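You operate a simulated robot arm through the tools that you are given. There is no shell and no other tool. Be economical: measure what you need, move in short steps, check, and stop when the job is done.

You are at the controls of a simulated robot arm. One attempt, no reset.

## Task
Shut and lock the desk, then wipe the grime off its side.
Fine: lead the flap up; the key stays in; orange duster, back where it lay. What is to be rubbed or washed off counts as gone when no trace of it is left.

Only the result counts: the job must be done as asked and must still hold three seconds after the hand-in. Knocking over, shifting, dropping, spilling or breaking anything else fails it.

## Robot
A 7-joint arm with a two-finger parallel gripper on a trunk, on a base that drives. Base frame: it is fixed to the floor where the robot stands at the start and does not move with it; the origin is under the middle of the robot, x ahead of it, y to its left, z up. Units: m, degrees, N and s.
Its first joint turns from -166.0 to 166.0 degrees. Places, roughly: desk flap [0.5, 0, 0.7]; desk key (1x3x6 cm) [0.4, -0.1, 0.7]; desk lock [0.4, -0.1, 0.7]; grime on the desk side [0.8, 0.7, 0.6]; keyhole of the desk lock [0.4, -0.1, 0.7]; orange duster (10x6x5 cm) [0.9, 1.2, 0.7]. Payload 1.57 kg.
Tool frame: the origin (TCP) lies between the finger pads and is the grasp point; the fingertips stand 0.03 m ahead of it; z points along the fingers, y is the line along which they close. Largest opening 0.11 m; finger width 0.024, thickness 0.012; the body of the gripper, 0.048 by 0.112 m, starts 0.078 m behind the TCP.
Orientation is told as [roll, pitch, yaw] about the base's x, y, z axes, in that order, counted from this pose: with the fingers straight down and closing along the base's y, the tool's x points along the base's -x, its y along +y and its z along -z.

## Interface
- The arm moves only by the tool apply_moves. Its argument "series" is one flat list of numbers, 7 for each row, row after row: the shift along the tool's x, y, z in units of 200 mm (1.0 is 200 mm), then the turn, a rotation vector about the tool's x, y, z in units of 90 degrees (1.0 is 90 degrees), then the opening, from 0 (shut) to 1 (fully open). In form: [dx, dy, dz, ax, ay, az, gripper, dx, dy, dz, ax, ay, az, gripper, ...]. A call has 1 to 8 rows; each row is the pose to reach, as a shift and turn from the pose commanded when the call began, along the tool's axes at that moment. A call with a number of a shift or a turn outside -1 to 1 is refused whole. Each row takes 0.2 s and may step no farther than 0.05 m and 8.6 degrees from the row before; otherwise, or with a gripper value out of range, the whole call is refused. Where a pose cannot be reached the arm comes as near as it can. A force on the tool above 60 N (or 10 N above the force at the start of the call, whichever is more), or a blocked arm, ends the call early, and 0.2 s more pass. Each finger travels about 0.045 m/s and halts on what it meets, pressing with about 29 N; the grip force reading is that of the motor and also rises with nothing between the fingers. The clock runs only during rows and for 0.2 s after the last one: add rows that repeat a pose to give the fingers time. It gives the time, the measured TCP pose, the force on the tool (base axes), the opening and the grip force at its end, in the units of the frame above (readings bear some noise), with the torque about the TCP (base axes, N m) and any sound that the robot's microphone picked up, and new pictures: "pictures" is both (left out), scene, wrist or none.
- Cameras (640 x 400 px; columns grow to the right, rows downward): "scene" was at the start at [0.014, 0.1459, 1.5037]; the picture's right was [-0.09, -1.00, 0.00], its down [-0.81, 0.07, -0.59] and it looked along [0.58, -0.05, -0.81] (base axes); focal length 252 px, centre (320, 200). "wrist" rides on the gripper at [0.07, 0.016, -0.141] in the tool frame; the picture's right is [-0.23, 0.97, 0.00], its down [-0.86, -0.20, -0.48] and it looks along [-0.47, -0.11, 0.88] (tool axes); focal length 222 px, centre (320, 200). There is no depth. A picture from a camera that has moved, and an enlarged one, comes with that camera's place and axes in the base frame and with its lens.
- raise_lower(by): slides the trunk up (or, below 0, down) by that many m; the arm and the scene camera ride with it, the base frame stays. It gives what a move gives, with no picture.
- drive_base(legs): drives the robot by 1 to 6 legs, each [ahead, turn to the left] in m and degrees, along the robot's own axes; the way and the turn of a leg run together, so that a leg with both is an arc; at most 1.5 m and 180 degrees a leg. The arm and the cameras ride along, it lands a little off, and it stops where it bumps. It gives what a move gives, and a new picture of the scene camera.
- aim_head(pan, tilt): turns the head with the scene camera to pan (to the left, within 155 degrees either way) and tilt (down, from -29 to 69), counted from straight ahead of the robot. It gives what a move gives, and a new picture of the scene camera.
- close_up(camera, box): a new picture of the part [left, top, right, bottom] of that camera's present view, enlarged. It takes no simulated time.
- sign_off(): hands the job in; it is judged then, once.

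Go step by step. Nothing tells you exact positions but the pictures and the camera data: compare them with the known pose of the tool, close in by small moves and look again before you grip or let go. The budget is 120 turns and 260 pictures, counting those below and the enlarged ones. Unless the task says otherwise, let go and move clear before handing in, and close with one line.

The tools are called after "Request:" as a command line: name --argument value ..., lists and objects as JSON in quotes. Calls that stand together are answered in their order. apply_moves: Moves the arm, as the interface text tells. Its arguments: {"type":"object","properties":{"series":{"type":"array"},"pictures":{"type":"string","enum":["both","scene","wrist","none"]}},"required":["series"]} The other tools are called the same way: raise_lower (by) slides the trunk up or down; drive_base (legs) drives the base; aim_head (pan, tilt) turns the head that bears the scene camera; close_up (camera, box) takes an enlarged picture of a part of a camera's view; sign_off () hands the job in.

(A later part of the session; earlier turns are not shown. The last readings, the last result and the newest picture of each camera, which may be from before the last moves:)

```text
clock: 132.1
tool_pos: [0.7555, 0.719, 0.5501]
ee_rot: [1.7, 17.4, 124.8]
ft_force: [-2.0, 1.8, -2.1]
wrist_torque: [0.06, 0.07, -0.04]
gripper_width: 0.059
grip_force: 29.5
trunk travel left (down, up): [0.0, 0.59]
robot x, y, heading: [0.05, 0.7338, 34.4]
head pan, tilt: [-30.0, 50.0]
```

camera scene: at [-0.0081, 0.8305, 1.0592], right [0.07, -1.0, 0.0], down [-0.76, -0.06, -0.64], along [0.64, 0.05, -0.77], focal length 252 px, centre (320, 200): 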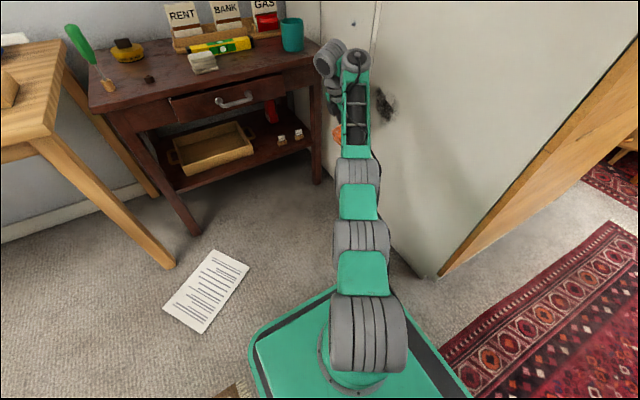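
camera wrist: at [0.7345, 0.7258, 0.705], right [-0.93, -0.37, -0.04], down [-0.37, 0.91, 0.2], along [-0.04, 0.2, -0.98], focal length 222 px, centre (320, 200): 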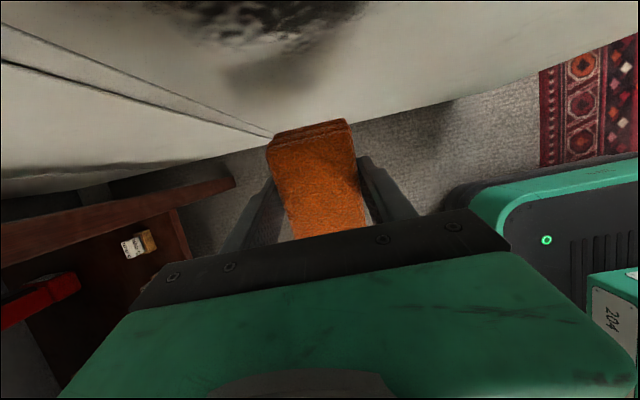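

Light contact. Add ~1.5 mm pressure and stroke upward with the trunk.

Request:
apply_moves --series '[0.008, 0, 0.0025, 0, 0, 0, 0]' --pictures "none"

Request:
raise_lower --by 0.15

Request:
close_up --camera "wrist" --box '[0, 0, 640, 400]'

Request:
close_up --camera "scene" --box '[300, 20, 460, 200]'

```text
clock: 132.5
tool_pos: [0.7547, 0.7186, 0.5501]
ee_rot: [1.7, 17.3, 125.1]
ft_force: [-16.9, 13.1, 0.6]
wrist_torque: [0.36, 0.55, -0.49]
gripper_width: 0.059
grip_force: 29.0
trunk travel left (down, up): [0.0, 0.59]
robot x, y, heading: [0.0539, 0.7349, 34.1]
head pan, tilt: [-30.0, 50.0]
```

```text
clock: 134.3
tool_pos: [0.7546, 0.7188, 0.7019]
ee_rot: [1.6, 17.5, 124.9]
ft_force: [-3.0, 4.3, 0.9]
wrist_torque: [0.06, 0.08, -0.17]
gripper_width: 0.0591
grip_force: 28.6
trunk travel left (down, up): [-0.15, 0.44]
robot x, y, heading: [0.0476, 0.7346, 33.9]
head pan, tilt: [-30.0, 50.0]
```

```text
1.00 times, centred on (320, 200) of wrist
camera zoom: at [0.7577, 0.6909, 0.858], right [-0.93, -0.37, -0.04], down [-0.37, 0.91, 0.19], along [-0.03, 0.2, -0.98], focal length 222 px, centre (320, 200)
```

zoom: 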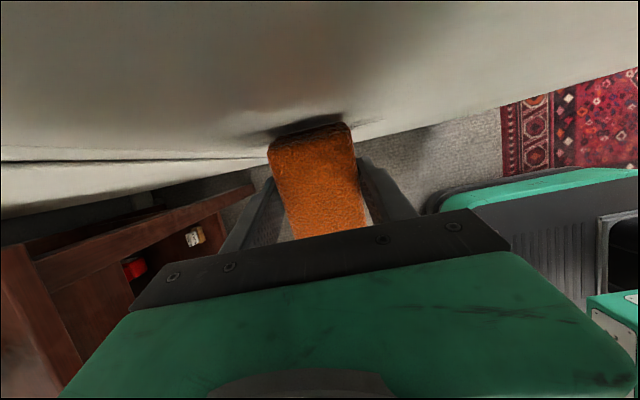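

```text
2.22 times, centred on (380, 110) of scene
camera zoom: at [-0.0084, 0.831, 1.2093], right [0.07, -1.0, 0.0], down [-0.76, -0.06, -0.64], along [0.64, 0.05, -0.77], focal length 561 px, centre (187, 400)
```

zoom: 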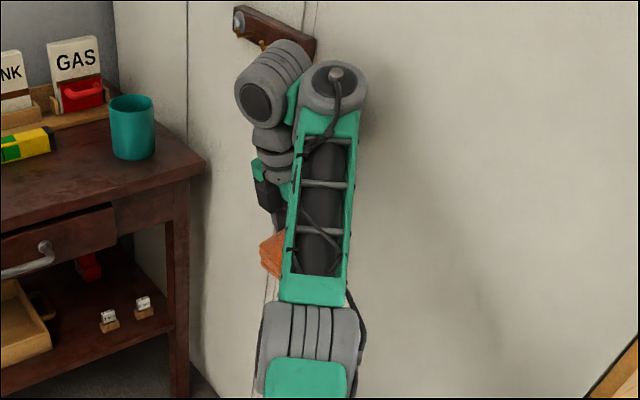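

Stroke done. I'll back off and look at what's left.

Request:
apply_moves --series '[-0.18, 0, -0.055, 0, 0, 0, 0, -0.36, 0, -0.11, 0, 0, 0, 0]' --pictures "wrist"

Request:
aim_head --pan -45 --tilt 50

```text
clock: 134.9
tool_pos: [0.7128, 0.7784, 0.7007]
ee_rot: [1.6, 17.4, 124.8]
ft_force: [-0.7, -0.7, -1.3]
wrist_torque: [0.01, -0.01, 0.01]
gripper_width: 0.0592
grip_force: 29.0
trunk travel left (down, up): [-0.15, 0.44]
robot x, y, heading: [0.0503, 0.7317, 34.0]
head pan, tilt: [-30.0, 50.0]
camera wrist: at [0.7161, 0.7527, 0.8566], right [-0.93, -0.37, -0.04], down [-0.37, 0.91, 0.2], along [-0.04, 0.2, -0.98], focal length 222 px, centre (320, 200)
```

wrist: 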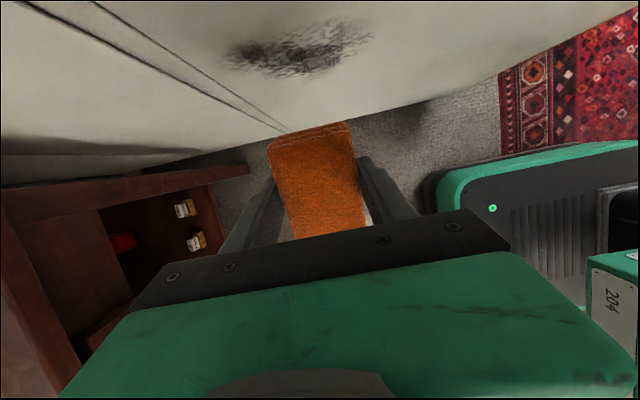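

```text
clock: 135.7
tool_pos: [0.7135, 0.7793, 0.7003]
ee_rot: [1.6, 17.4, 124.9]
ft_force: [0.7, 0.2, -0.7]
wrist_torque: [-0.03, 0.01, -0.02]
gripper_width: 0.0588
grip_force: 29.0
trunk travel left (down, up): [-0.15, 0.44]
robot x, y, heading: [0.0496, 0.7385, 34.4]
head pan, tilt: [-45.0, 50.0]
camera scene: at [-0.0094, 0.8106, 1.2092], right [-0.19, -0.98, 0.0], down [-0.75, 0.14, -0.64], along [0.63, -0.12, -0.77], focal length 252 px, centre (320, 200)
```

scene: 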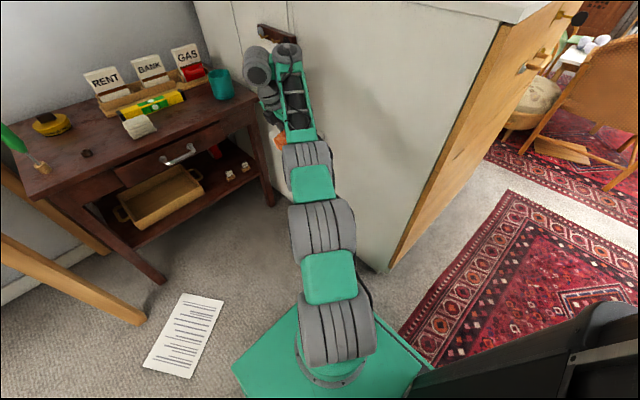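

Request:
close_up --camera "wrist" --box '[200, 0, 400, 125]'

```text
3.20 times, centred on (300, 62) of wrist
camera zoom: at [0.7163, 0.753, 0.8567], right [-0.93, -0.37, -0.04], down [-0.37, 0.91, 0.2], along [-0.04, 0.2, -0.98], focal length 711 px, centre (384, 640)
```

zoom: 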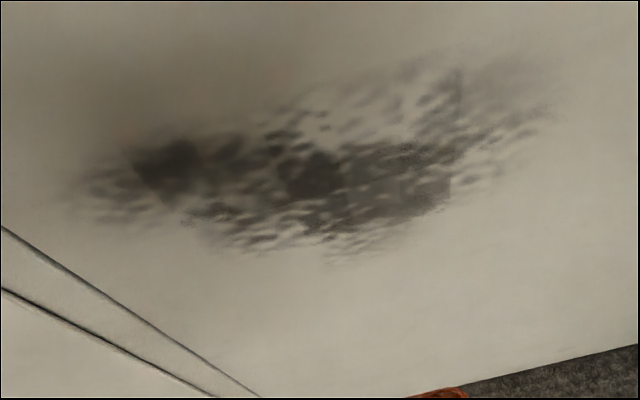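

The grime is lightened in part: it needs repeated, firmer rubbing. I'll go back to the bottom and do up-down strokes with the arm.

Request:
raise_lower --by -0.15

Request:
apply_moves --series '[0.18, 0, 0.055, 0, 0, 0, 0, 0.36, 0, 0.11, 0, 0, 0, 0, 0.37, 0, 0.113, 0, 0, 0, 0]' --pictures "none"

```text
clock: 137.4
tool_pos: [0.7129, 0.7793, 0.5513]
ee_rot: [1.6, 17.3, 124.9]
ft_force: [0.1, -1.0, -0.3]
wrist_torque: [-0.03, 0.0, 0.0]
gripper_width: 0.0591
grip_force: 29.0
trunk travel left (down, up): [0.0, 0.59]
robot x, y, heading: [0.048, 0.7318, 34.1]
head pan, tilt: [-45.0, 50.0]
```

```text
clock: 138.2
tool_pos: [0.7565, 0.7177, 0.5489]
ee_rot: [1.7, 17.2, 125.1]
ft_force: [-15.0, 13.8, -3.3]
wrist_torque: [0.52, 0.51, -0.76]
gripper_width: 0.0592
grip_force: 28.9
trunk travel left (down, up): [0.0, 0.59]
robot x, y, heading: [0.0508, 0.7277, 34.2]
head pan, tilt: [-45.0, 50.0]
```

Request:
apply_moves --series '[0.058, 0, -0.178, 0, 0, 0, 0, 0.114, 0, -0.357, 0, 0, 0, 0, 0.17, 0, -0.535, 0, 0, 0, 0, 0.226, 0, -0.714, 0, 0, 0, 0, 0.17, 0, -0.535, 0, 0, 0, 0, 0.114, 0, -0.357, 0, 0, 0, 0, 0.058, 0, -0.178, 0, 0, 0, 0, 0.002, 0, 0, 0, 0, 0, 0]' --pictures "wrist"

```text
clock: 140.0
tool_pos: [0.7561, 0.7193, 0.5488]
ee_rot: [1.5, 17.5, 124.9]
ft_force: [-0.9, -0.4, 1.3]
wrist_torque: [0.04, -0.05, 0.02]
gripper_width: 0.0591
grip_force: 29.1
out of reach, approached as far as the arm can: row 1, 2, 3, 4, 5, 6, 7
trunk travel left (down, up): [0.0, 0.59]
robot x, y, heading: [0.0477, 0.7329, 34.2]
head pan, tilt: [-45.0, 50.0]
camera wrist: at [0.7587, 0.6928, 0.7048], right [-0.93, -0.37, -0.04], down [-0.37, 0.91, 0.19], along [-0.03, 0.2, -0.98], focal length 222 px, centre (320, 200)
```

wrist: 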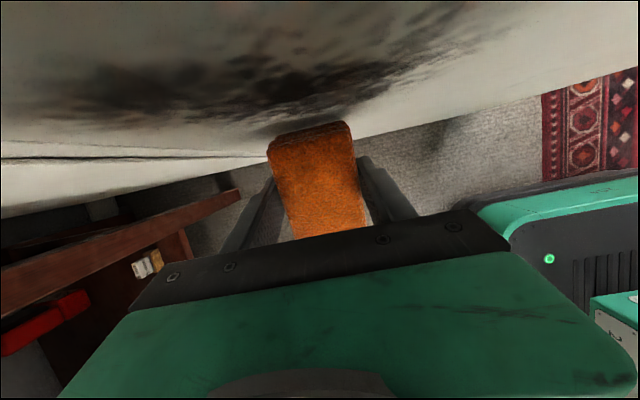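

The arm stroke deviated; trunk strokes are straighter. I'll press ~3.5 mm in and stroke with the trunk up and down.

Request:
apply_moves --series '[0.01, 0, 0.003, 0, 0, 0, 0, 0.017, 0, 0.005, 0, 0, 0, 0]' --pictures "none"

Request:
raise_lower --by 0.14

Request:
raise_lower --by -0.14

Request:
close_up --camera "wrist" --box '[0, 0, 640, 400]'

```text
clock: 140.6
tool_pos: [0.7567, 0.7191, 0.5486]
ee_rot: [1.7, 17.2, 125.1]
ft_force: [-15.1, 26.9, -3.1]
wrist_torque: [0.94, 0.59, -0.52]
gripper_width: 0.0591
grip_force: 29.1
trunk travel left (down, up): [0.0, 0.59]
robot x, y, heading: [0.0504, 0.7298, 34.6]
head pan, tilt: [-45.0, 50.0]
```

```text
clock: 142.3
tool_pos: [0.7567, 0.7161, 0.6894]
ee_rot: [1.8, 17.4, 125.0]
ft_force: [0.1, 0.4, -1.4]
wrist_torque: [-0.01, 0.01, -0.04]
gripper_width: 0.0589
grip_force: 28.8
trunk travel left (down, up): [-0.14, 0.45]
robot x, y, heading: [0.0532, 0.731, 34.1]
head pan, tilt: [-45.0, 50.0]
```

```text
clock: 143.9
tool_pos: [0.7565, 0.7159, 0.5489]
ee_rot: [1.5, 17.5, 124.9]
ft_force: [-0.2, 0.6, -0.5]
wrist_torque: [0.01, 0.0, -0.01]
gripper_width: 0.0589
grip_force: 28.7
trunk travel left (down, up): [0.0, 0.59]
robot x, y, heading: [0.0474, 0.7302, 34.5]
head pan, tilt: [-45.0, 50.0]
```

```text
1.00 times, centred on (320, 200) of wrist
camera zoom: at [0.7594, 0.6892, 0.7054], right [-0.93, -0.37, -0.04], down [-0.37, 0.91, 0.2], along [-0.04, 0.2, -0.98], focal length 222 px, centre (320, 200)
```

zoom: 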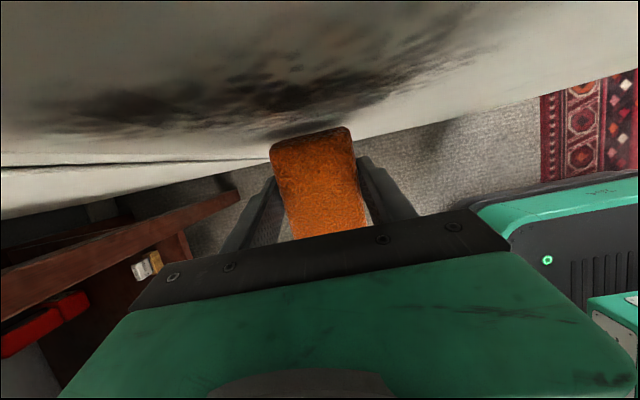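

Request:
close_up --camera "wrist" --box '[20, 0, 500, 140]'

Request:
close_up --camera "wrist" --box '[250, 100, 390, 187]'

```text
1.33 times, centred on (260, 70) of wrist
camera zoom: at [0.7594, 0.6892, 0.7054], right [-0.93, -0.37, -0.04], down [-0.37, 0.91, 0.2], along [-0.04, 0.2, -0.98], focal length 296 px, centre (400, 373)
```

zoom: 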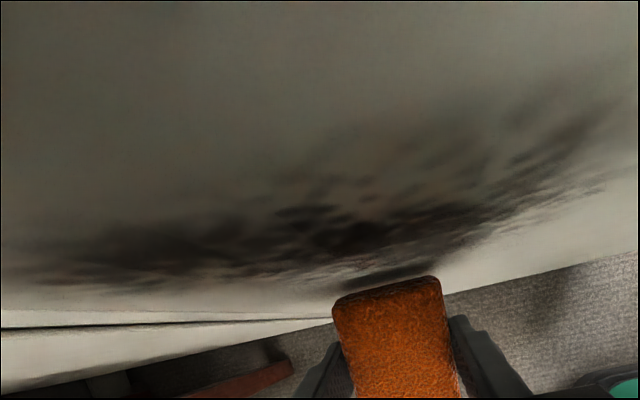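

```text
4.57 times, centred on (320, 144) of wrist
camera zoom: at [0.7594, 0.6892, 0.7054], right [-0.93, -0.37, -0.04], down [-0.37, 0.91, 0.2], along [-0.04, 0.2, -0.98], focal length 1015 px, centre (320, 458)
```

zoom: 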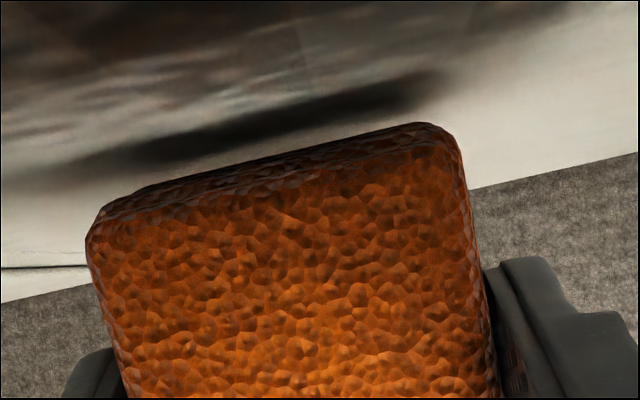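

The duster pivots slightly in the grip under vertical strokes. I'll switch to horizontal strokes (along the finger-closing axis), at several heights. First re-touch at mid height.

Request:
raise_lower --by 0.05

Request:
apply_moves --series '[0.01, 0, 0.003, 0, 0, 0, 0, 0.02, 0, 0.006, 0, 0, 0, 0]' --pictures "none"

```text
clock: 144.9
tool_pos: [0.7577, 0.7156, 0.6003]
ee_rot: [1.7, 17.4, 125.0]
ft_force: [0.1, 0.6, -0.2]
wrist_torque: [0.01, -0.01, 0.04]
gripper_width: 0.059
grip_force: 29.0
trunk travel left (down, up): [-0.05, 0.54]
robot x, y, heading: [0.049, 0.735, 34.4]
head pan, tilt: [-45.0, 50.0]
```

```text
clock: 145.5
tool_pos: [0.7567, 0.7132, 0.5991]
ee_rot: [1.6, 17.4, 124.9]
ft_force: [-2.0, 4.1, -1.5]
wrist_torque: [0.15, 0.08, -0.07]
gripper_width: 0.0589
grip_force: 29.1
trunk travel left (down, up): [-0.05, 0.54]
robot x, y, heading: [0.0502, 0.7341, 34.2]
head pan, tilt: [-45.0, 50.0]
```

Request:
apply_moves --series '[0.006, 0.15, 0.002, 0, 0, 0, 0, 0.004, 0.3, 0.002, 0, 0, 0, 0, 0.007, 0.12, 0.002, 0, 0, 0, 0, 0.009, -0.06, 0.002, 0, 0, 0, 0, 0.012, -0.24, 0.003, 0, 0, 0, 0, 0.013, -0.33, 0.003, 0, 0, 0, 0, 0.01, -0.16, 0.002, 0, 0, 0, 0, 0.008, 0, 0.002, 0, 0, 0, 0]' --pictures "wrist"

Request:
close_up --camera "wrist" --box '[120, 0, 440, 160]'

```text
clock: 146.1
tool_pos: [0.7286, 0.695, 0.6016]
ee_rot: [1.9, 16.8, 126.2]
ft_force: [-14.2, 21.7, -5.0]
wrist_torque: [-3.56, -2.51, -0.18]
gripper_width: 0.0592
grip_force: 29.4
out of reach, approached as far as the arm can: row 2
trunk travel left (down, up): [-0.05, 0.54]
robot x, y, heading: [0.0515, 0.7342, 35.4]
head pan, tilt: [-45.0, 50.0]
stopped in row 2: the force on the tool passed its limit (the readings are from after the stop); the commanded pose is now the measured one
camera wrist: at [0.7328, 0.6674, 0.7581], right [-0.92, -0.39, -0.04], down [-0.39, 0.9, 0.2], along [-0.05, 0.2, -0.98], focal length 222 px, centre (320, 200)
```

wrist: 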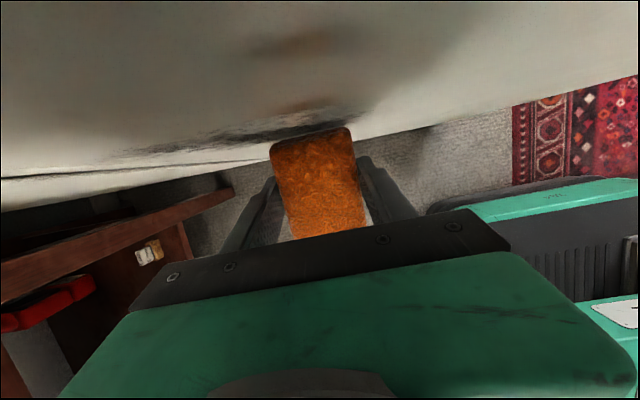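

```text
2.00 times, centred on (280, 80) of wrist
camera zoom: at [0.7328, 0.6674, 0.7581], right [-0.92, -0.39, -0.04], down [-0.39, 0.9, 0.2], along [-0.05, 0.2, -0.98], focal length 444 px, centre (400, 440)
```

zoom: 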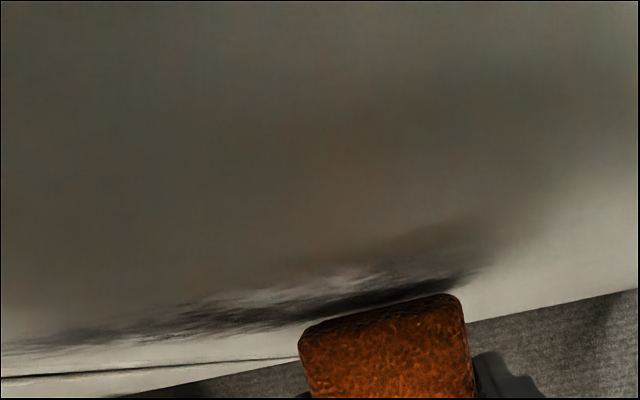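

The camera housing on the gripper touched the desk side, so I need more tilt for clearance. Backing off and tilting to ~25°.

Request:
apply_moves --series '[-0.1, 0, -0.03, 0, 0, 0, 0, -0.2, -0.1, -0.06, 0, 0.03, 0, 0, -0.2, -0.2, -0.06, 0, 0.07, 0.013, 0, -0.2, -0.2, -0.06, 0, 0.1, 0.013, 0]' --pictures "wrist"

Request:
close_up --camera "wrist" --box '[180, 0, 500, 200]'

```text
clock: 147.1
tool_pos: [0.7435, 0.7496, 0.6026]
ee_rot: [1.5, 25.9, 125.1]
ft_force: [-0.9, 0.4, -0.4]
wrist_torque: [-0.01, -0.03, -0.02]
gripper_width: 0.0588
grip_force: 29.2
out of reach, approached as far as the arm can: row 1, 2, 3, 4
trunk travel left (down, up): [-0.05, 0.54]
robot x, y, heading: [0.0496, 0.7351, 34.9]
head pan, tilt: [-45.0, 50.0]
camera wrist: at [0.7326, 0.7421, 0.7598], right [-0.92, -0.38, -0.08], down [-0.39, 0.92, 0.05], along [0.05, 0.08, -1.0], focal length 222 px, centre (320, 200)
```

wrist: 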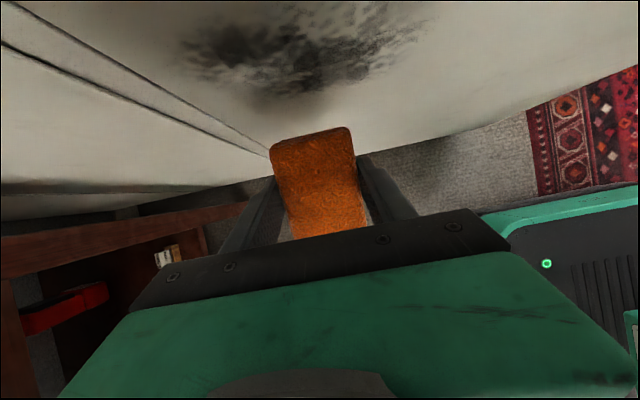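

```text
2.00 times, centred on (340, 100) of wrist
camera zoom: at [0.7326, 0.7421, 0.7598], right [-0.92, -0.38, -0.08], down [-0.39, 0.92, 0.05], along [0.05, 0.08, -1.0], focal length 444 px, centre (280, 400)
```

zoom: 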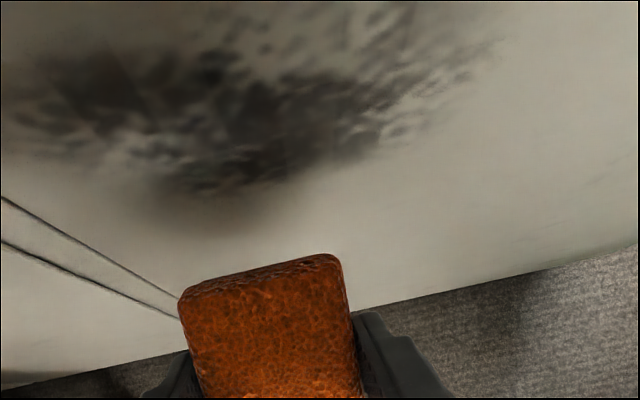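

Tilt 26° reached, with good clearance. Approach to light contact again.

Request:
apply_moves --series '[0.06, 0, 0.03, 0, -0.01, 0, 0, 0.11, 0, 0.054, 0, -0.01, 0, 0, 0.128, 0, 0.062, 0, -0.01, 0, 0]' --pictures "none"

```text
clock: 147.8
tool_pos: [0.7513, 0.7293, 0.5984]
ee_rot: [1.3, 25.1, 125.0]
ft_force: [-0.5, 0.1, -0.1]
wrist_torque: [-0.02, 0.0, 0.01]
gripper_width: 0.059
grip_force: 29.0
out of reach, approached as far as the arm can: row 2, 3
trunk travel left (down, up): [-0.05, 0.54]
robot x, y, heading: [0.0507, 0.7361, 34.8]
head pan, tilt: [-45.0, 50.0]
```

Request:
apply_moves --series '[0.03, 0, 0.014, 0, -0.02, 0, 0, 0.05, 0, 0.024, 0, -0.03, 0, 0]' --pictures "none"

```text
clock: 148.4
tool_pos: [0.7526, 0.7205, 0.5984]
ee_rot: [1.4, 22.2, 125.0]
ft_force: [0.6, 1.2, -1.9]
wrist_torque: [-0.02, 0.0, -0.02]
gripper_width: 0.0591
grip_force: 29.2
out of reach, approached as far as the arm can: row 1, 2
trunk travel left (down, up): [-0.05, 0.54]
robot x, y, heading: [0.0529, 0.7338, 34.7]
head pan, tilt: [-45.0, 50.0]
```

Request:
apply_moves --series '[0.014, 0, 0.006, 0, -0.01, 0, 0]' --pictures "none"

Request:
apply_moves --series '[0.014, 0, 0.006, 0, -0.01, 0, 0]' --pictures "none"

```text
clock: 148.8
tool_pos: [0.7531, 0.7177, 0.5991]
ee_rot: [1.4, 21.4, 125.0]
ft_force: [-0.2, 0.0, -0.8]
wrist_torque: [-0.02, -0.01, -0.01]
gripper_width: 0.0589
grip_force: 29.1
trunk travel left (down, up): [-0.05, 0.54]
robot x, y, heading: [0.0514, 0.7332, 34.9]
head pan, tilt: [-45.0, 50.0]
```

```text
clock: 149.2
tool_pos: [0.7548, 0.7153, 0.5997]
ee_rot: [1.3, 20.5, 124.8]
ft_force: [0.0, 0.1, -0.7]
wrist_torque: [0.0, -0.03, 0.01]
gripper_width: 0.059
grip_force: 28.8
trunk travel left (down, up): [-0.05, 0.54]
robot x, y, heading: [0.0524, 0.7324, 34.7]
head pan, tilt: [-45.0, 50.0]
```

The duster has been pushed back in the grip, so clearance is poor. Better: put it back on its spot and regrip it off-centre with the tool tilted, so that its end face sticks out and lies flush on the side. Backing off and lifting.

Request:
apply_moves --series '[-0.15, 0, -0.065, 0, -0.01, 0, 0, -0.3, 0, -0.13, 0, -0.05, 0, 0, -0.45, 0, -0.19, 0, -0.13, 0, 0, -0.6, 0, -0.25, 0, -0.2, 0, 0, -0.6, 0, -0.25, 0, -0.228, 0, 0]' --pictures "none"

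Request:
raise_lower --by 0.3

Request:
drive_base --legs '[[0.235, 0]]'

```text
clock: 150.4
tool_pos: [0.6791, 0.8262, 0.6053]
ee_rot: [1.2, -0.1, 124.4]
ft_force: [0.1, 0.0, -0.4]
wrist_torque: [-0.02, 0.01, 0.02]
gripper_width: 0.0592
grip_force: 29.2
out of reach, approached as far as the arm can: row 2
trunk travel left (down, up): [-0.05, 0.54]
robot x, y, heading: [0.0507, 0.7327, 34.6]
head pan, tilt: [-45.0, 50.0]
```

```text
clock: 153.4
tool_pos: [0.6805, 0.8251, 0.9038]
ee_rot: [1.2, 0.0, 124.5]
ft_force: [-0.3, -0.2, -1.5]
wrist_torque: [-0.01, 0.0, 0.0]
gripper_width: 0.0589
grip_force: 29.1
trunk travel left (down, up): [-0.35, 0.24]
robot x, y, heading: [0.0507, 0.7347, 35.0]
head pan, tilt: [-45.0, 50.0]
```

```text
clock: 155.2
tool_pos: [0.8683, 0.9591, 0.9037]
ee_rot: [1.2, -0.1, 124.6]
ft_force: [0.1, 0.5, -0.4]
wrist_torque: [0.02, 0.0, 0.01]
gripper_width: 0.0593
grip_force: 29.2
trunk travel left (down, up): [-0.35, 0.24]
robot x, y, heading: [0.24, 0.8618, 34.8]
head pan, tilt: [-45.0, 50.0]
camera scene: at [0.1784, 0.9417, 1.4092], right [-0.17, -0.98, 0.0], down [-0.75, 0.13, -0.64], along [0.63, -0.11, -0.77], focal length 252 px, centre (320, 200)
```

scene: 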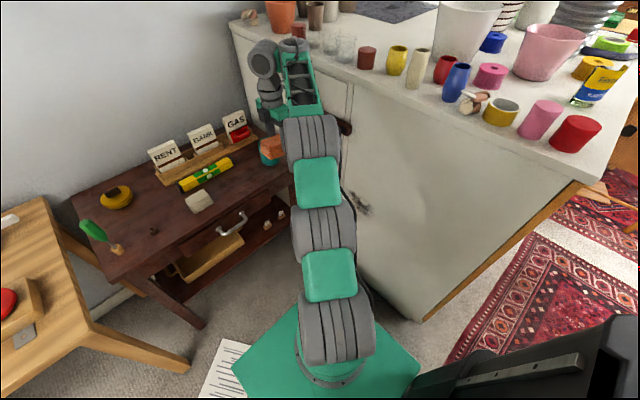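

Request:
apply_moves --series '[-0.15, -0.1, 0, 0, 0, 0, 0, -0.3, -0.2, 0, 0, 0, 0, 0, -0.45, -0.32, 0, 0, 0, 0, 0, -0.6, -0.45, 0, 0, 0, 0, 0, -0.725, -0.6, 0.0, -0.012, 0, 0, 0]' --pictures "wrist"

Request:
aim_head --pan 5 --tilt 50

Request:
close_up --camera "wrist" --box '[200, 80, 440, 260]'

```text
clock: 156.4
tool_pos: [0.8887, 1.1466, 0.9034]
ee_rot: [2.4, -0.1, 124.7]
ft_force: [0.0, -0.6, 1.1]
wrist_torque: [0.05, -0.04, 0.0]
gripper_width: 0.059
grip_force: 29.3
trunk travel left (down, up): [-0.35, 0.24]
robot x, y, heading: [0.2413, 0.8667, 35.1]
head pan, tilt: [-45.0, 50.0]
camera wrist: at [0.9191, 1.0829, 1.0445], right [-0.93, -0.37, 0.04], down [-0.31, 0.83, 0.47], along [-0.21, 0.43, -0.88], focal length 222 px, centre (320, 200)
```

wrist: 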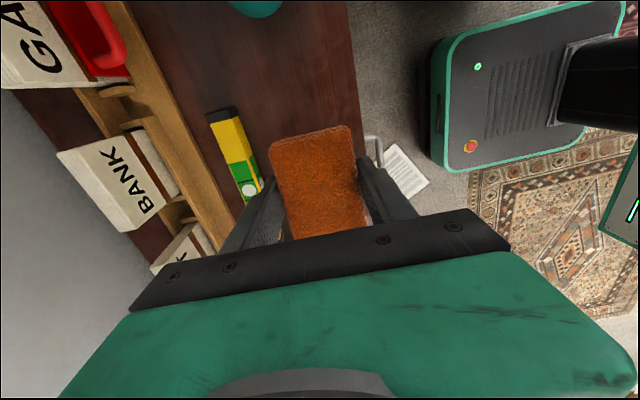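

```text
clock: 157.6
tool_pos: [0.8882, 1.1455, 0.9028]
ee_rot: [2.4, 0.1, 124.6]
ft_force: [1.3, 0.1, -1.6]
wrist_torque: [-0.01, -0.01, -0.02]
gripper_width: 0.0591
grip_force: 29.1
trunk travel left (down, up): [-0.35, 0.24]
robot x, y, heading: [0.2372, 0.8651, 35.0]
head pan, tilt: [5.0, 50.0]
camera scene: at [0.1616, 1.0047, 1.4092], right [0.64, -0.77, 0.0], down [-0.59, -0.49, -0.64], along [0.49, 0.41, -0.77], focal length 252 px, centre (320, 200)
```

scene: 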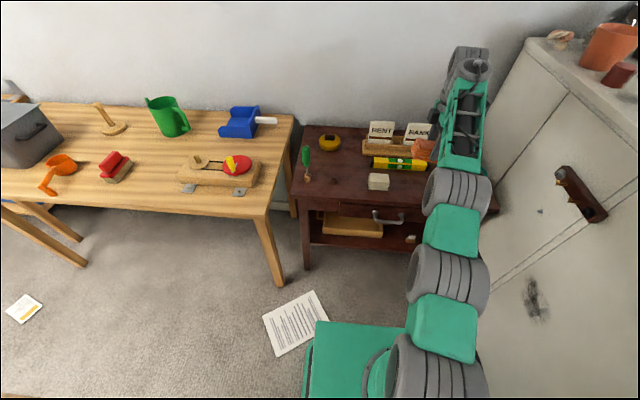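

```text
2.22 times, centred on (320, 170) of wrist
camera zoom: at [0.9186, 1.0826, 1.0444], right [-0.93, -0.37, 0.04], down [-0.31, 0.83, 0.47], along [-0.21, 0.42, -0.88], focal length 494 px, centre (320, 267)
```

zoom: 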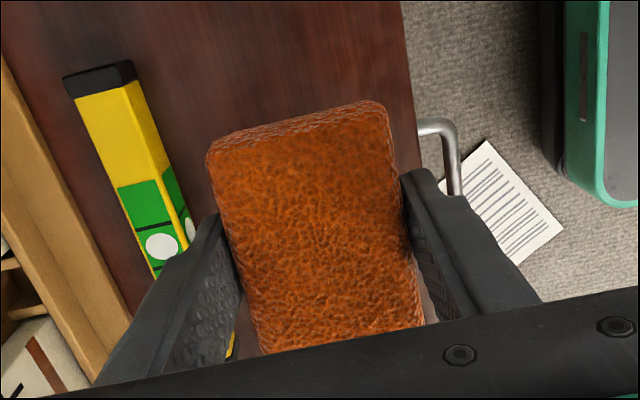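

Request:
close_up --camera "scene" --box '[350, 110, 480, 200]'

```text
4.44 times, centred on (415, 155) of scene
camera zoom: at [0.1616, 1.0047, 1.4092], right [0.64, -0.77, 0.0], down [-0.59, -0.49, -0.64], along [0.49, 0.41, -0.77], focal length 1122 px, centre (-102, 400)
```

zoom: 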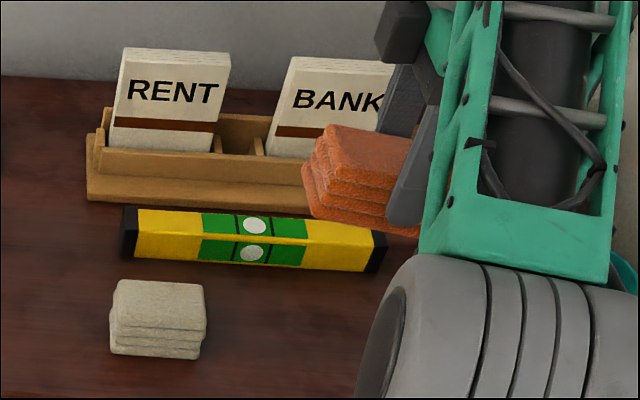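

The duster has pivoted ~12° in the grip (right end low). I'll tilt the tool by 12° so that it is level and lower it to its spot.

Request:
apply_moves --series '[0, 0, 0.05, 0.013, 0.07, 0, 0, 0, 0, 0.2, 0.027, 0.135, 0, 0, 0, 0, 0.4, 0.027, 0.135, 0, 0, 0, 0, 0.6, 0.027, 0.135, 0, 0]' --pictures "wrist"

Request:
close_up --camera "scene" --box '[350, 130, 480, 220]'

```text
clock: 158.6
tool_pos: [0.8804, 1.1464, 0.7807]
ee_rot: [-0.2, 12.1, 124.8]
ft_force: [-0.8, -0.5, 0.2]
wrist_torque: [-0.02, -0.01, -0.03]
gripper_width: 0.0591
grip_force: 29.3
trunk travel left (down, up): [-0.35, 0.24]
robot x, y, heading: [0.24, 0.864, 34.8]
head pan, tilt: [5.0, 50.0]
camera wrist: at [0.8869, 1.1049, 0.9336], right [-0.93, -0.37, -0.05], down [-0.37, 0.88, 0.29], along [-0.06, 0.29, -0.96], focal length 222 px, centre (320, 200)
```

wrist: 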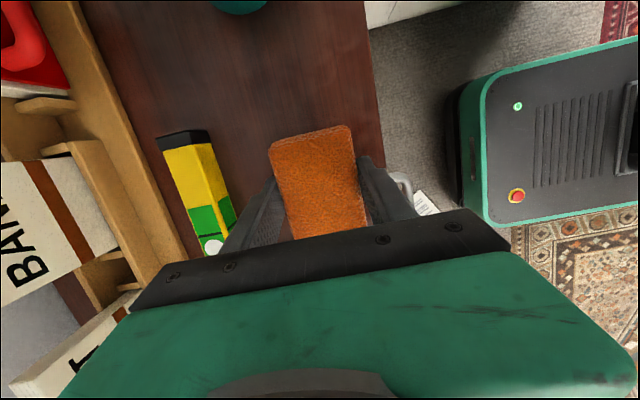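

```text
4.44 times, centred on (415, 175) of scene
camera zoom: at [0.1615, 1.0047, 1.4093], right [0.64, -0.77, 0.0], down [-0.59, -0.49, -0.64], along [0.49, 0.41, -0.77], focal length 1122 px, centre (-102, 311)
```

zoom: 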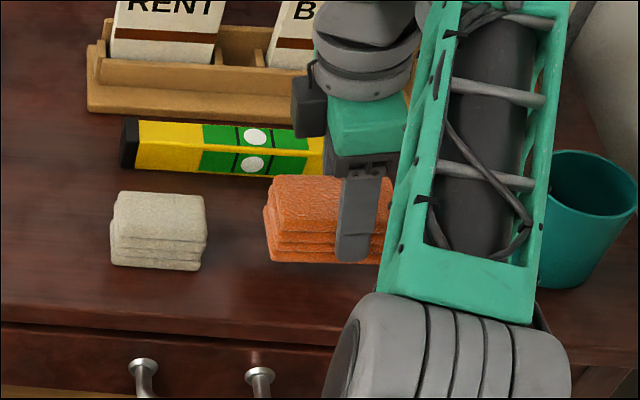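

Request:
apply_moves --series '[-0.015, 0, 0.073, 0, 0, 0, 0, -0.029, 0, 0.137, 0, 0, 0, 0]' --pictures "none"

Request:
apply_moves --series '[-0.004, 0, 0.018, 0, 0, 0, 0]' --pictures "none"

```text
clock: 159.2
tool_pos: [0.881, 1.145, 0.7531]
ee_rot: [-0.2, 12.0, 124.8]
ft_force: [-0.1, -0.8, -0.5]
wrist_torque: [-0.02, 0.02, 0.04]
gripper_width: 0.0592
grip_force: 29.3
trunk travel left (down, up): [-0.35, 0.24]
robot x, y, heading: [0.236, 0.8643, 35.1]
head pan, tilt: [5.0, 50.0]
```

```text
clock: 159.6
tool_pos: [0.8811, 1.1445, 0.7493]
ee_rot: [-0.1, 12.1, 124.9]
ft_force: [-0.2, -0.4, 0.1]
wrist_torque: [0.01, 0.02, 0.0]
gripper_width: 0.0588
grip_force: 29.2
trunk travel left (down, up): [-0.35, 0.24]
robot x, y, heading: [0.2364, 0.8658, 35.0]
head pan, tilt: [5.0, 50.0]
```

Request:
apply_moves --series '[-0.003, -0.045, 0.014, 0, 0, 0, 0]' --pictures "none"

Request:
apply_moves --series '[-0.003, 0, 0.014, 0, 0, 0, 0]' --pictures "none"

Request:
close_up --camera "scene" --box '[350, 130, 480, 220]'

```text
clock: 160.0
tool_pos: [0.8806, 1.1456, 0.7497]
ee_rot: [0.0, 12.1, 124.9]
ft_force: [0.2, -0.7, -0.6]
wrist_torque: [0.01, 0.01, -0.03]
gripper_width: 0.0591
grip_force: 28.7
out of reach, approached as far as the arm can: row 1
trunk travel left (down, up): [-0.35, 0.24]
robot x, y, heading: [0.2409, 0.8635, 35.0]
head pan, tilt: [5.0, 50.0]
```

```text
clock: 160.4
tool_pos: [0.8806, 1.1447, 0.7475]
ee_rot: [0.0, 12.0, 124.8]
ft_force: [-1.5, -0.4, 0.8]
wrist_torque: [0.02, 0.1, 0.02]
gripper_width: 0.059
grip_force: 29.3
trunk travel left (down, up): [-0.35, 0.24]
robot x, y, heading: [0.2418, 0.8677, 35.2]
head pan, tilt: [5.0, 50.0]
```

```text
4.44 times, centred on (415, 175) of scene
camera zoom: at [0.1614, 1.0047, 1.4092], right [0.64, -0.77, 0.0], down [-0.59, -0.49, -0.64], along [0.49, 0.41, -0.77], focal length 1122 px, centre (-102, 311)
```

zoom: 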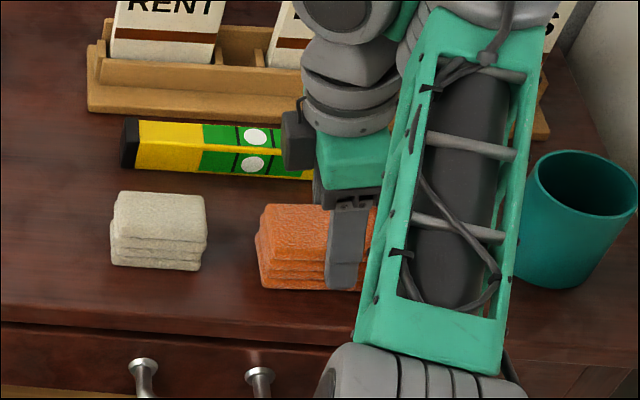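

Request:
raise_lower --by -0.004

Request:
raise_lower --by -0.004

```text
clock: 160.9
tool_pos: [0.8821, 1.1453, 0.747]
ee_rot: [-0.5, 12.2, 124.9]
ft_force: [-0.2, -0.2, 21.7]
wrist_torque: [0.6, 1.14, -0.01]
gripper_width: 0.059
grip_force: 28.7
trunk travel left (down, up): [-0.346, 0.244]
robot x, y, heading: [0.2415, 0.8667, 35.1]
head pan, tilt: [5.0, 50.0]
```

```text
clock: 161.4
tool_pos: [0.8811, 1.1439, 0.7438]
ee_rot: [-0.5, 12.2, 124.6]
ft_force: [7.7, -2.2, 31.0]
wrist_torque: [-0.09, 0.07, -0.03]
gripper_width: 0.0593
grip_force: 29.2
trunk travel left (down, up): [-0.342, 0.248]
robot x, y, heading: [0.242, 0.8642, 34.9]
head pan, tilt: [5.0, 50.0]
```

It sits on the table. Open, then look.

Request:
apply_moves --series '[0, 0, 0, 0, 0, 0, 0.6, 0, 0, 0, 0, 0, 0, 0.8, 0, 0, 0, 0, 0, 0, 0.8, 0, 0, -0.1, 0, 0, 0, 0.8, 0, 0, -0.25, 0, 0, 0, 0.85, 0, 0, -0.45, 0, 0, 0, 0.85]' --pictures "wrist"

Request:
close_up --camera "wrist" --box '[160, 0, 480, 200]'

Request:
close_up --camera "scene" --box '[350, 130, 480, 220]'

```text
clock: 162.8
tool_pos: [0.8675, 1.1589, 0.828]
ee_rot: [0.0, 12.1, 124.8]
ft_force: [1.0, -0.3, 0.0]
wrist_torque: [-0.03, 0.02, 0.0]
gripper_width: 0.0934
grip_force: 0.1
trunk travel left (down, up): [-0.342, 0.248]
robot x, y, heading: [0.2397, 0.8679, 34.9]
head pan, tilt: [5.0, 50.0]
camera wrist: at [0.8749, 1.1191, 0.9809], right [-0.93, -0.37, -0.05], down [-0.37, 0.88, 0.29], along [-0.07, 0.29, -0.96], focal length 222 px, centre (320, 200)
```

wrist: 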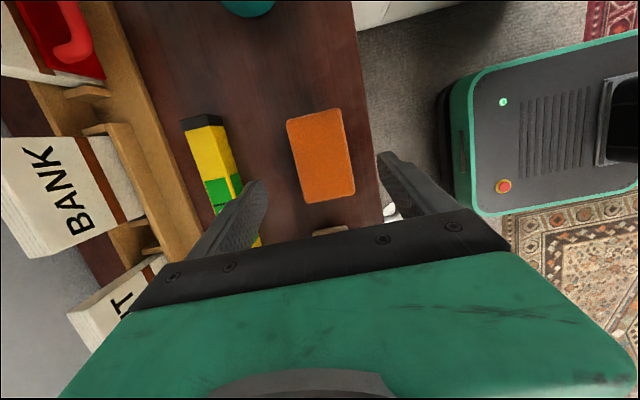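

```text
2.00 times, centred on (320, 100) of wrist
camera zoom: at [0.8749, 1.1191, 0.9809], right [-0.93, -0.37, -0.05], down [-0.37, 0.88, 0.29], along [-0.07, 0.29, -0.96], focal length 444 px, centre (320, 400)
```

zoom: 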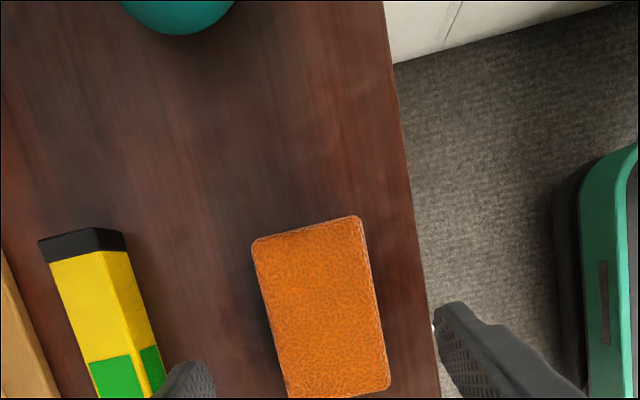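

```text
4.44 times, centred on (415, 175) of scene
camera zoom: at [0.1617, 1.0048, 1.4011], right [0.64, -0.77, 0.0], down [-0.59, -0.49, -0.64], along [0.49, 0.41, -0.77], focal length 1122 px, centre (-102, 311)
```

zoom: 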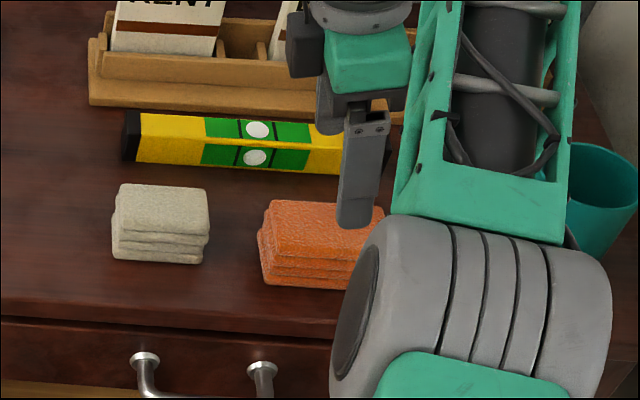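

The duster lies flat again. Regrip: 2.5 cm left of its centre, tilt 17°, a little lower.

Request:
apply_moves --series '[-0.06, 0, 0.08, 0, 0.055, 0, 0.85, -0.1, 0, 0.25, 0, 0.055, 0, 0.85, -0.14, 0, 0.4, 0, 0.055, 0, 0.85, -0.15, 0, 0.459, 0, 0.055, 0, 0.85]' --pictures "wrist"

Request:
close_up --camera "scene" --box '[350, 130, 480, 220]'

```text
clock: 163.8
tool_pos: [0.86, 1.1693, 0.7424]
ee_rot: [-0.1, 16.9, 125.0]
ft_force: [-0.8, -0.2, -0.1]
wrist_torque: [0.0, 0.02, -0.02]
gripper_width: 0.0938
grip_force: 0.1
out of reach, approached as far as the arm can: row 4
trunk travel left (down, up): [-0.342, 0.248]
robot x, y, heading: [0.2383, 0.865, 35.1]
head pan, tilt: [5.0, 50.0]
camera wrist: at [0.8602, 1.1396, 0.8976], right [-0.92, -0.38, -0.07], down [-0.38, 0.9, 0.21], along [-0.02, 0.22, -0.98], focal length 222 px, centre (320, 200)
```

wrist: 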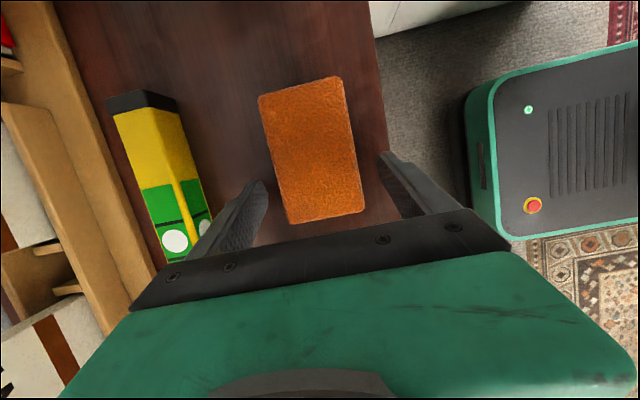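

```text
4.44 times, centred on (415, 175) of scene
camera zoom: at [0.1618, 1.0049, 1.4012], right [0.64, -0.77, 0.0], down [-0.59, -0.49, -0.64], along [0.49, 0.41, -0.77], focal length 1122 px, centre (-102, 311)
```

zoom: 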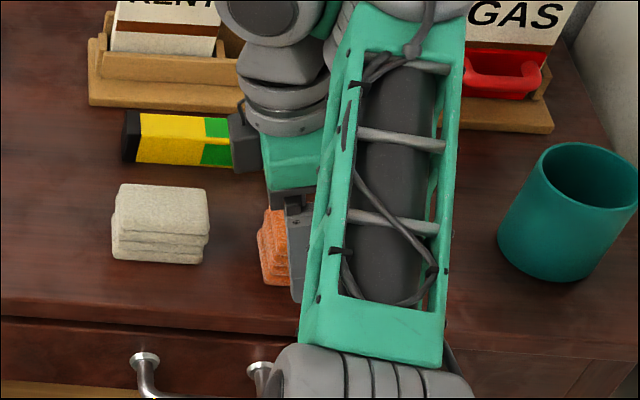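

Request:
raise_lower --by -0.008

Request:
apply_moves --series '[0, 0, 0, 0, 0, 0, 0.4, 0, 0, 0, 0, 0, 0, 0, 0, 0, 0, 0, 0, 0, 0, 0, 0, 0, 0, 0, 0, 0, 0, 0, 0, 0, 0, 0, 0]' --pictures "none"

Request:
raise_lower --by 0.1

Request:
close_up --camera "scene" --box '[350, 110, 480, 200]'

Request:
close_up --camera "wrist" --box '[0, 0, 640, 400]'

```text
clock: 164.4
tool_pos: [0.8608, 1.17, 0.7341]
ee_rot: [-0.2, 17.0, 124.9]
ft_force: [0.5, -0.1, 0.1]
wrist_torque: [0.03, 0.0, 0.03]
gripper_width: 0.0934
grip_force: 0.0
trunk travel left (down, up): [-0.334, 0.256]
robot x, y, heading: [0.2404, 0.8648, 34.7]
head pan, tilt: [5.0, 50.0]
```

```text
clock: 165.6
tool_pos: [0.8605, 1.1684, 0.7345]
ee_rot: [-0.1, 17.0, 124.9]
ft_force: [-0.2, -0.1, 1.5]
wrist_torque: [-0.02, 0.01, 0.02]
gripper_width: 0.0593
grip_force: 28.9
trunk travel left (down, up): [-0.334, 0.256]
robot x, y, heading: [0.2395, 0.8634, 35.0]
head pan, tilt: [5.0, 50.0]
```

```text
clock: 166.9
tool_pos: [0.8611, 1.1698, 0.8356]
ee_rot: [-0.1, 17.0, 124.9]
ft_force: [-0.1, -0.8, -1.0]
wrist_torque: [0.01, -0.01, 0.02]
gripper_width: 0.0593
grip_force: 29.6
trunk travel left (down, up): [-0.434, 0.156]
robot x, y, heading: [0.2417, 0.8618, 35.1]
head pan, tilt: [5.0, 50.0]
```

```text
4.44 times, centred on (415, 155) of scene
camera zoom: at [0.1617, 1.0049, 1.4931], right [0.64, -0.77, 0.0], down [-0.59, -0.49, -0.64], along [0.49, 0.41, -0.77], focal length 1122 px, centre (-102, 400)
```

zoom: 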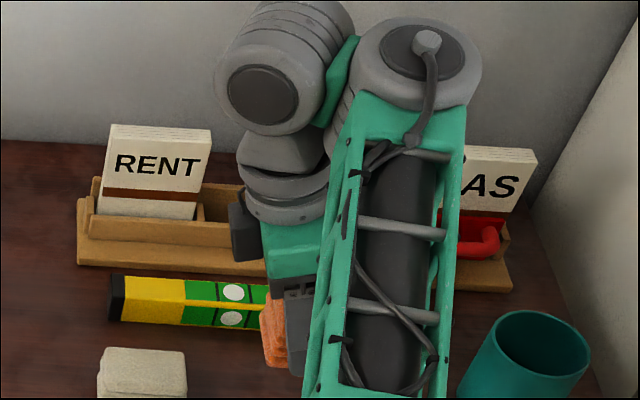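

```text
1.00 times, centred on (320, 200) of wrist
camera zoom: at [0.8603, 1.1396, 0.9896], right [-0.92, -0.38, -0.07], down [-0.38, 0.9, 0.21], along [-0.02, 0.22, -0.98], focal length 222 px, centre (320, 200)
```

zoom: 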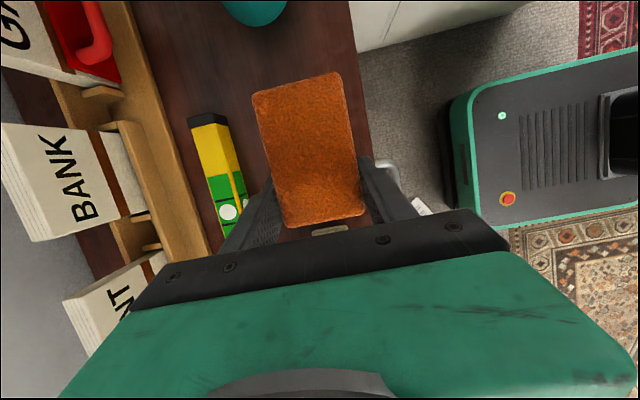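

Firm new grip with the duster sticking out 7–8 cm. Back to the wiping position.

Request:
drive_base --legs '[[-0.235, 0]]'

Request:
apply_moves --series '[0.12, 0.06, -0.08, 0, 0, 0, 0, 0.24, 0.12, -0.16, 0, 0, 0, 0, 0.36, 0.18, -0.24, 0, 0, 0, 0, 0.48, 0.25, -0.32, 0, 0, 0, 0, 0.6, 0.31, -0.4, 0, 0, 0, 0, 0.73, 0.37, -0.48, 0, 0, 0, 0, 0.85, 0.43, -0.56, 0, 0, 0, 0, 0.968, 0.5, -0.619, 0, 0, 0, 0]' --pictures "none"

Request:
raise_lower --by -0.3

Request:
raise_lower --by -0.134

Request:
close_up --camera "wrist" --box '[0, 0, 640, 400]'

```text
clock: 168.7
tool_pos: [0.6661, 1.0291, 0.8354]
ee_rot: [0.0, 17.0, 124.6]
ft_force: [0.6, -0.3, -1.0]
wrist_torque: [0.0, 0.02, 0.02]
gripper_width: 0.0593
grip_force: 29.3
trunk travel left (down, up): [-0.434, 0.156]
robot x, y, heading: [0.042, 0.7263, 34.8]
head pan, tilt: [5.0, 50.0]
camera scene: at [-0.0341, 0.8684, 1.4932], right [0.64, -0.77, 0.0], down [-0.59, -0.49, -0.64], along [0.49, 0.41, -0.77], focal length 252 px, centre (320, 200)
```

scene: 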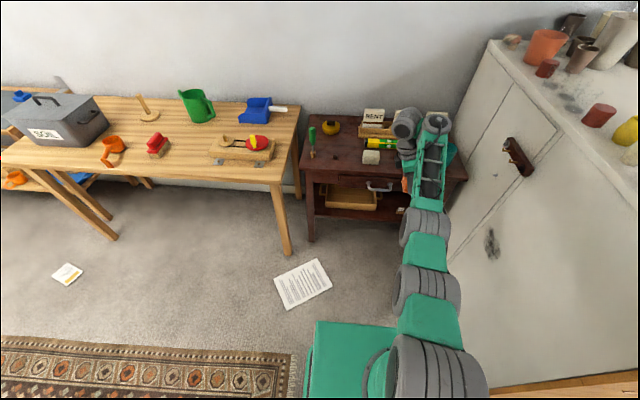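

```text
clock: 170.5
tool_pos: [0.6888, 0.8566, 1.0213]
ee_rot: [0.1, 16.9, 124.4]
ft_force: [-0.2, -0.4, -0.6]
wrist_torque: [0.01, 0.0, 0.0]
gripper_width: 0.0591
grip_force: 28.9
out of reach, approached as far as the arm can: row 1, 2, 3, 4, 5, 6, 7, 8
trunk travel left (down, up): [-0.434, 0.156]
robot x, y, heading: [0.0449, 0.7291, 34.7]
head pan, tilt: [5.0, 50.0]
```

```text
clock: 173.5
tool_pos: [0.6892, 0.8564, 0.7231]
ee_rot: [0.2, 16.9, 124.4]
ft_force: [-0.8, 0.0, -0.6]
wrist_torque: [-0.01, -0.01, -0.02]
gripper_width: 0.0594
grip_force: 29.3
trunk travel left (down, up): [-0.134, 0.456]
robot x, y, heading: [0.0402, 0.7243, 34.6]
head pan, tilt: [5.0, 50.0]
```

```text
clock: 175.1
tool_pos: [0.689, 0.8561, 0.5887]
ee_rot: [0.1, 17.0, 124.4]
ft_force: [-0.2, -0.3, -0.3]
wrist_torque: [0.02, 0.01, -0.01]
gripper_width: 0.0593
grip_force: 28.8
trunk travel left (down, up): [0.0, 0.59]
robot x, y, heading: [0.044, 0.7273, 34.7]
head pan, tilt: [5.0, 50.0]
```

```text
1.00 times, centred on (320, 200) of wrist
camera zoom: at [0.6889, 0.8265, 0.7437], right [-0.93, -0.37, -0.06], down [-0.38, 0.9, 0.21], along [-0.02, 0.22, -0.98], focal length 222 px, centre (320, 200)
```

zoom: 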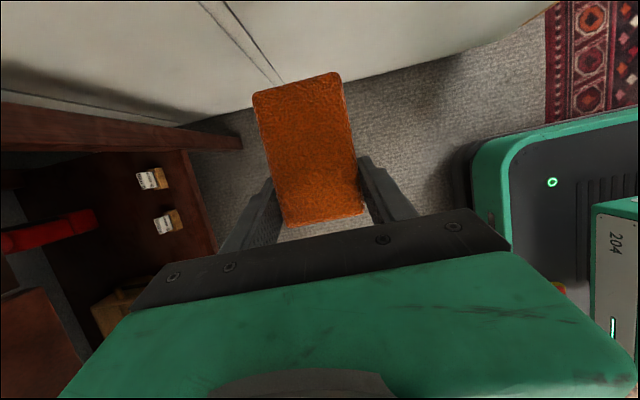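

Request:
apply_moves --series '[0.14, 0.03, 0.06, 0, 0, 0, 0, 0.28, 0.06, 0.12, 0, 0, 0, 0, 0.42, 0.09, 0.18, 0, 0, 0, 0, 0.556, 0.1, 0.232, 0, 0, 0, 0]' --pictures "wrist"

Request:
close_up --camera "wrist" --box '[160, 0, 480, 200]'

```text
clock: 176.1
tool_pos: [0.7405, 0.7461, 0.5762]
ee_rot: [0.1, 16.9, 124.7]
ft_force: [-0.4, 0.1, -0.5]
wrist_torque: [0.0, 0.03, 0.01]
gripper_width: 0.0594
grip_force: 28.7
trunk travel left (down, up): [0.0, 0.59]
robot x, y, heading: [0.0437, 0.7289, 35.0]
head pan, tilt: [5.0, 50.0]
camera wrist: at [0.7403, 0.717, 0.7322], right [-0.93, -0.37, -0.06], down [-0.38, 0.9, 0.21], along [-0.02, 0.22, -0.98], focal length 222 px, centre (320, 200)
```

wrist: 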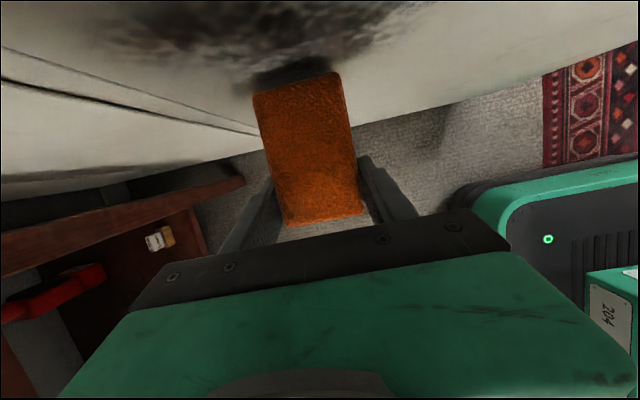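

```text
2.00 times, centred on (320, 100) of wrist
camera zoom: at [0.7403, 0.717, 0.7322], right [-0.93, -0.37, -0.06], down [-0.38, 0.9, 0.21], along [-0.02, 0.22, -0.98], focal length 444 px, centre (320, 400)
```

zoom: 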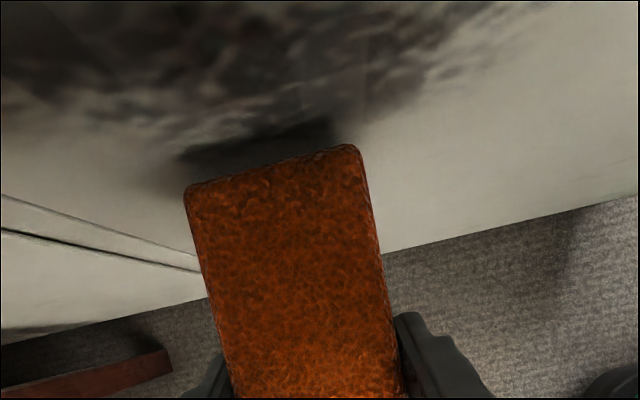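

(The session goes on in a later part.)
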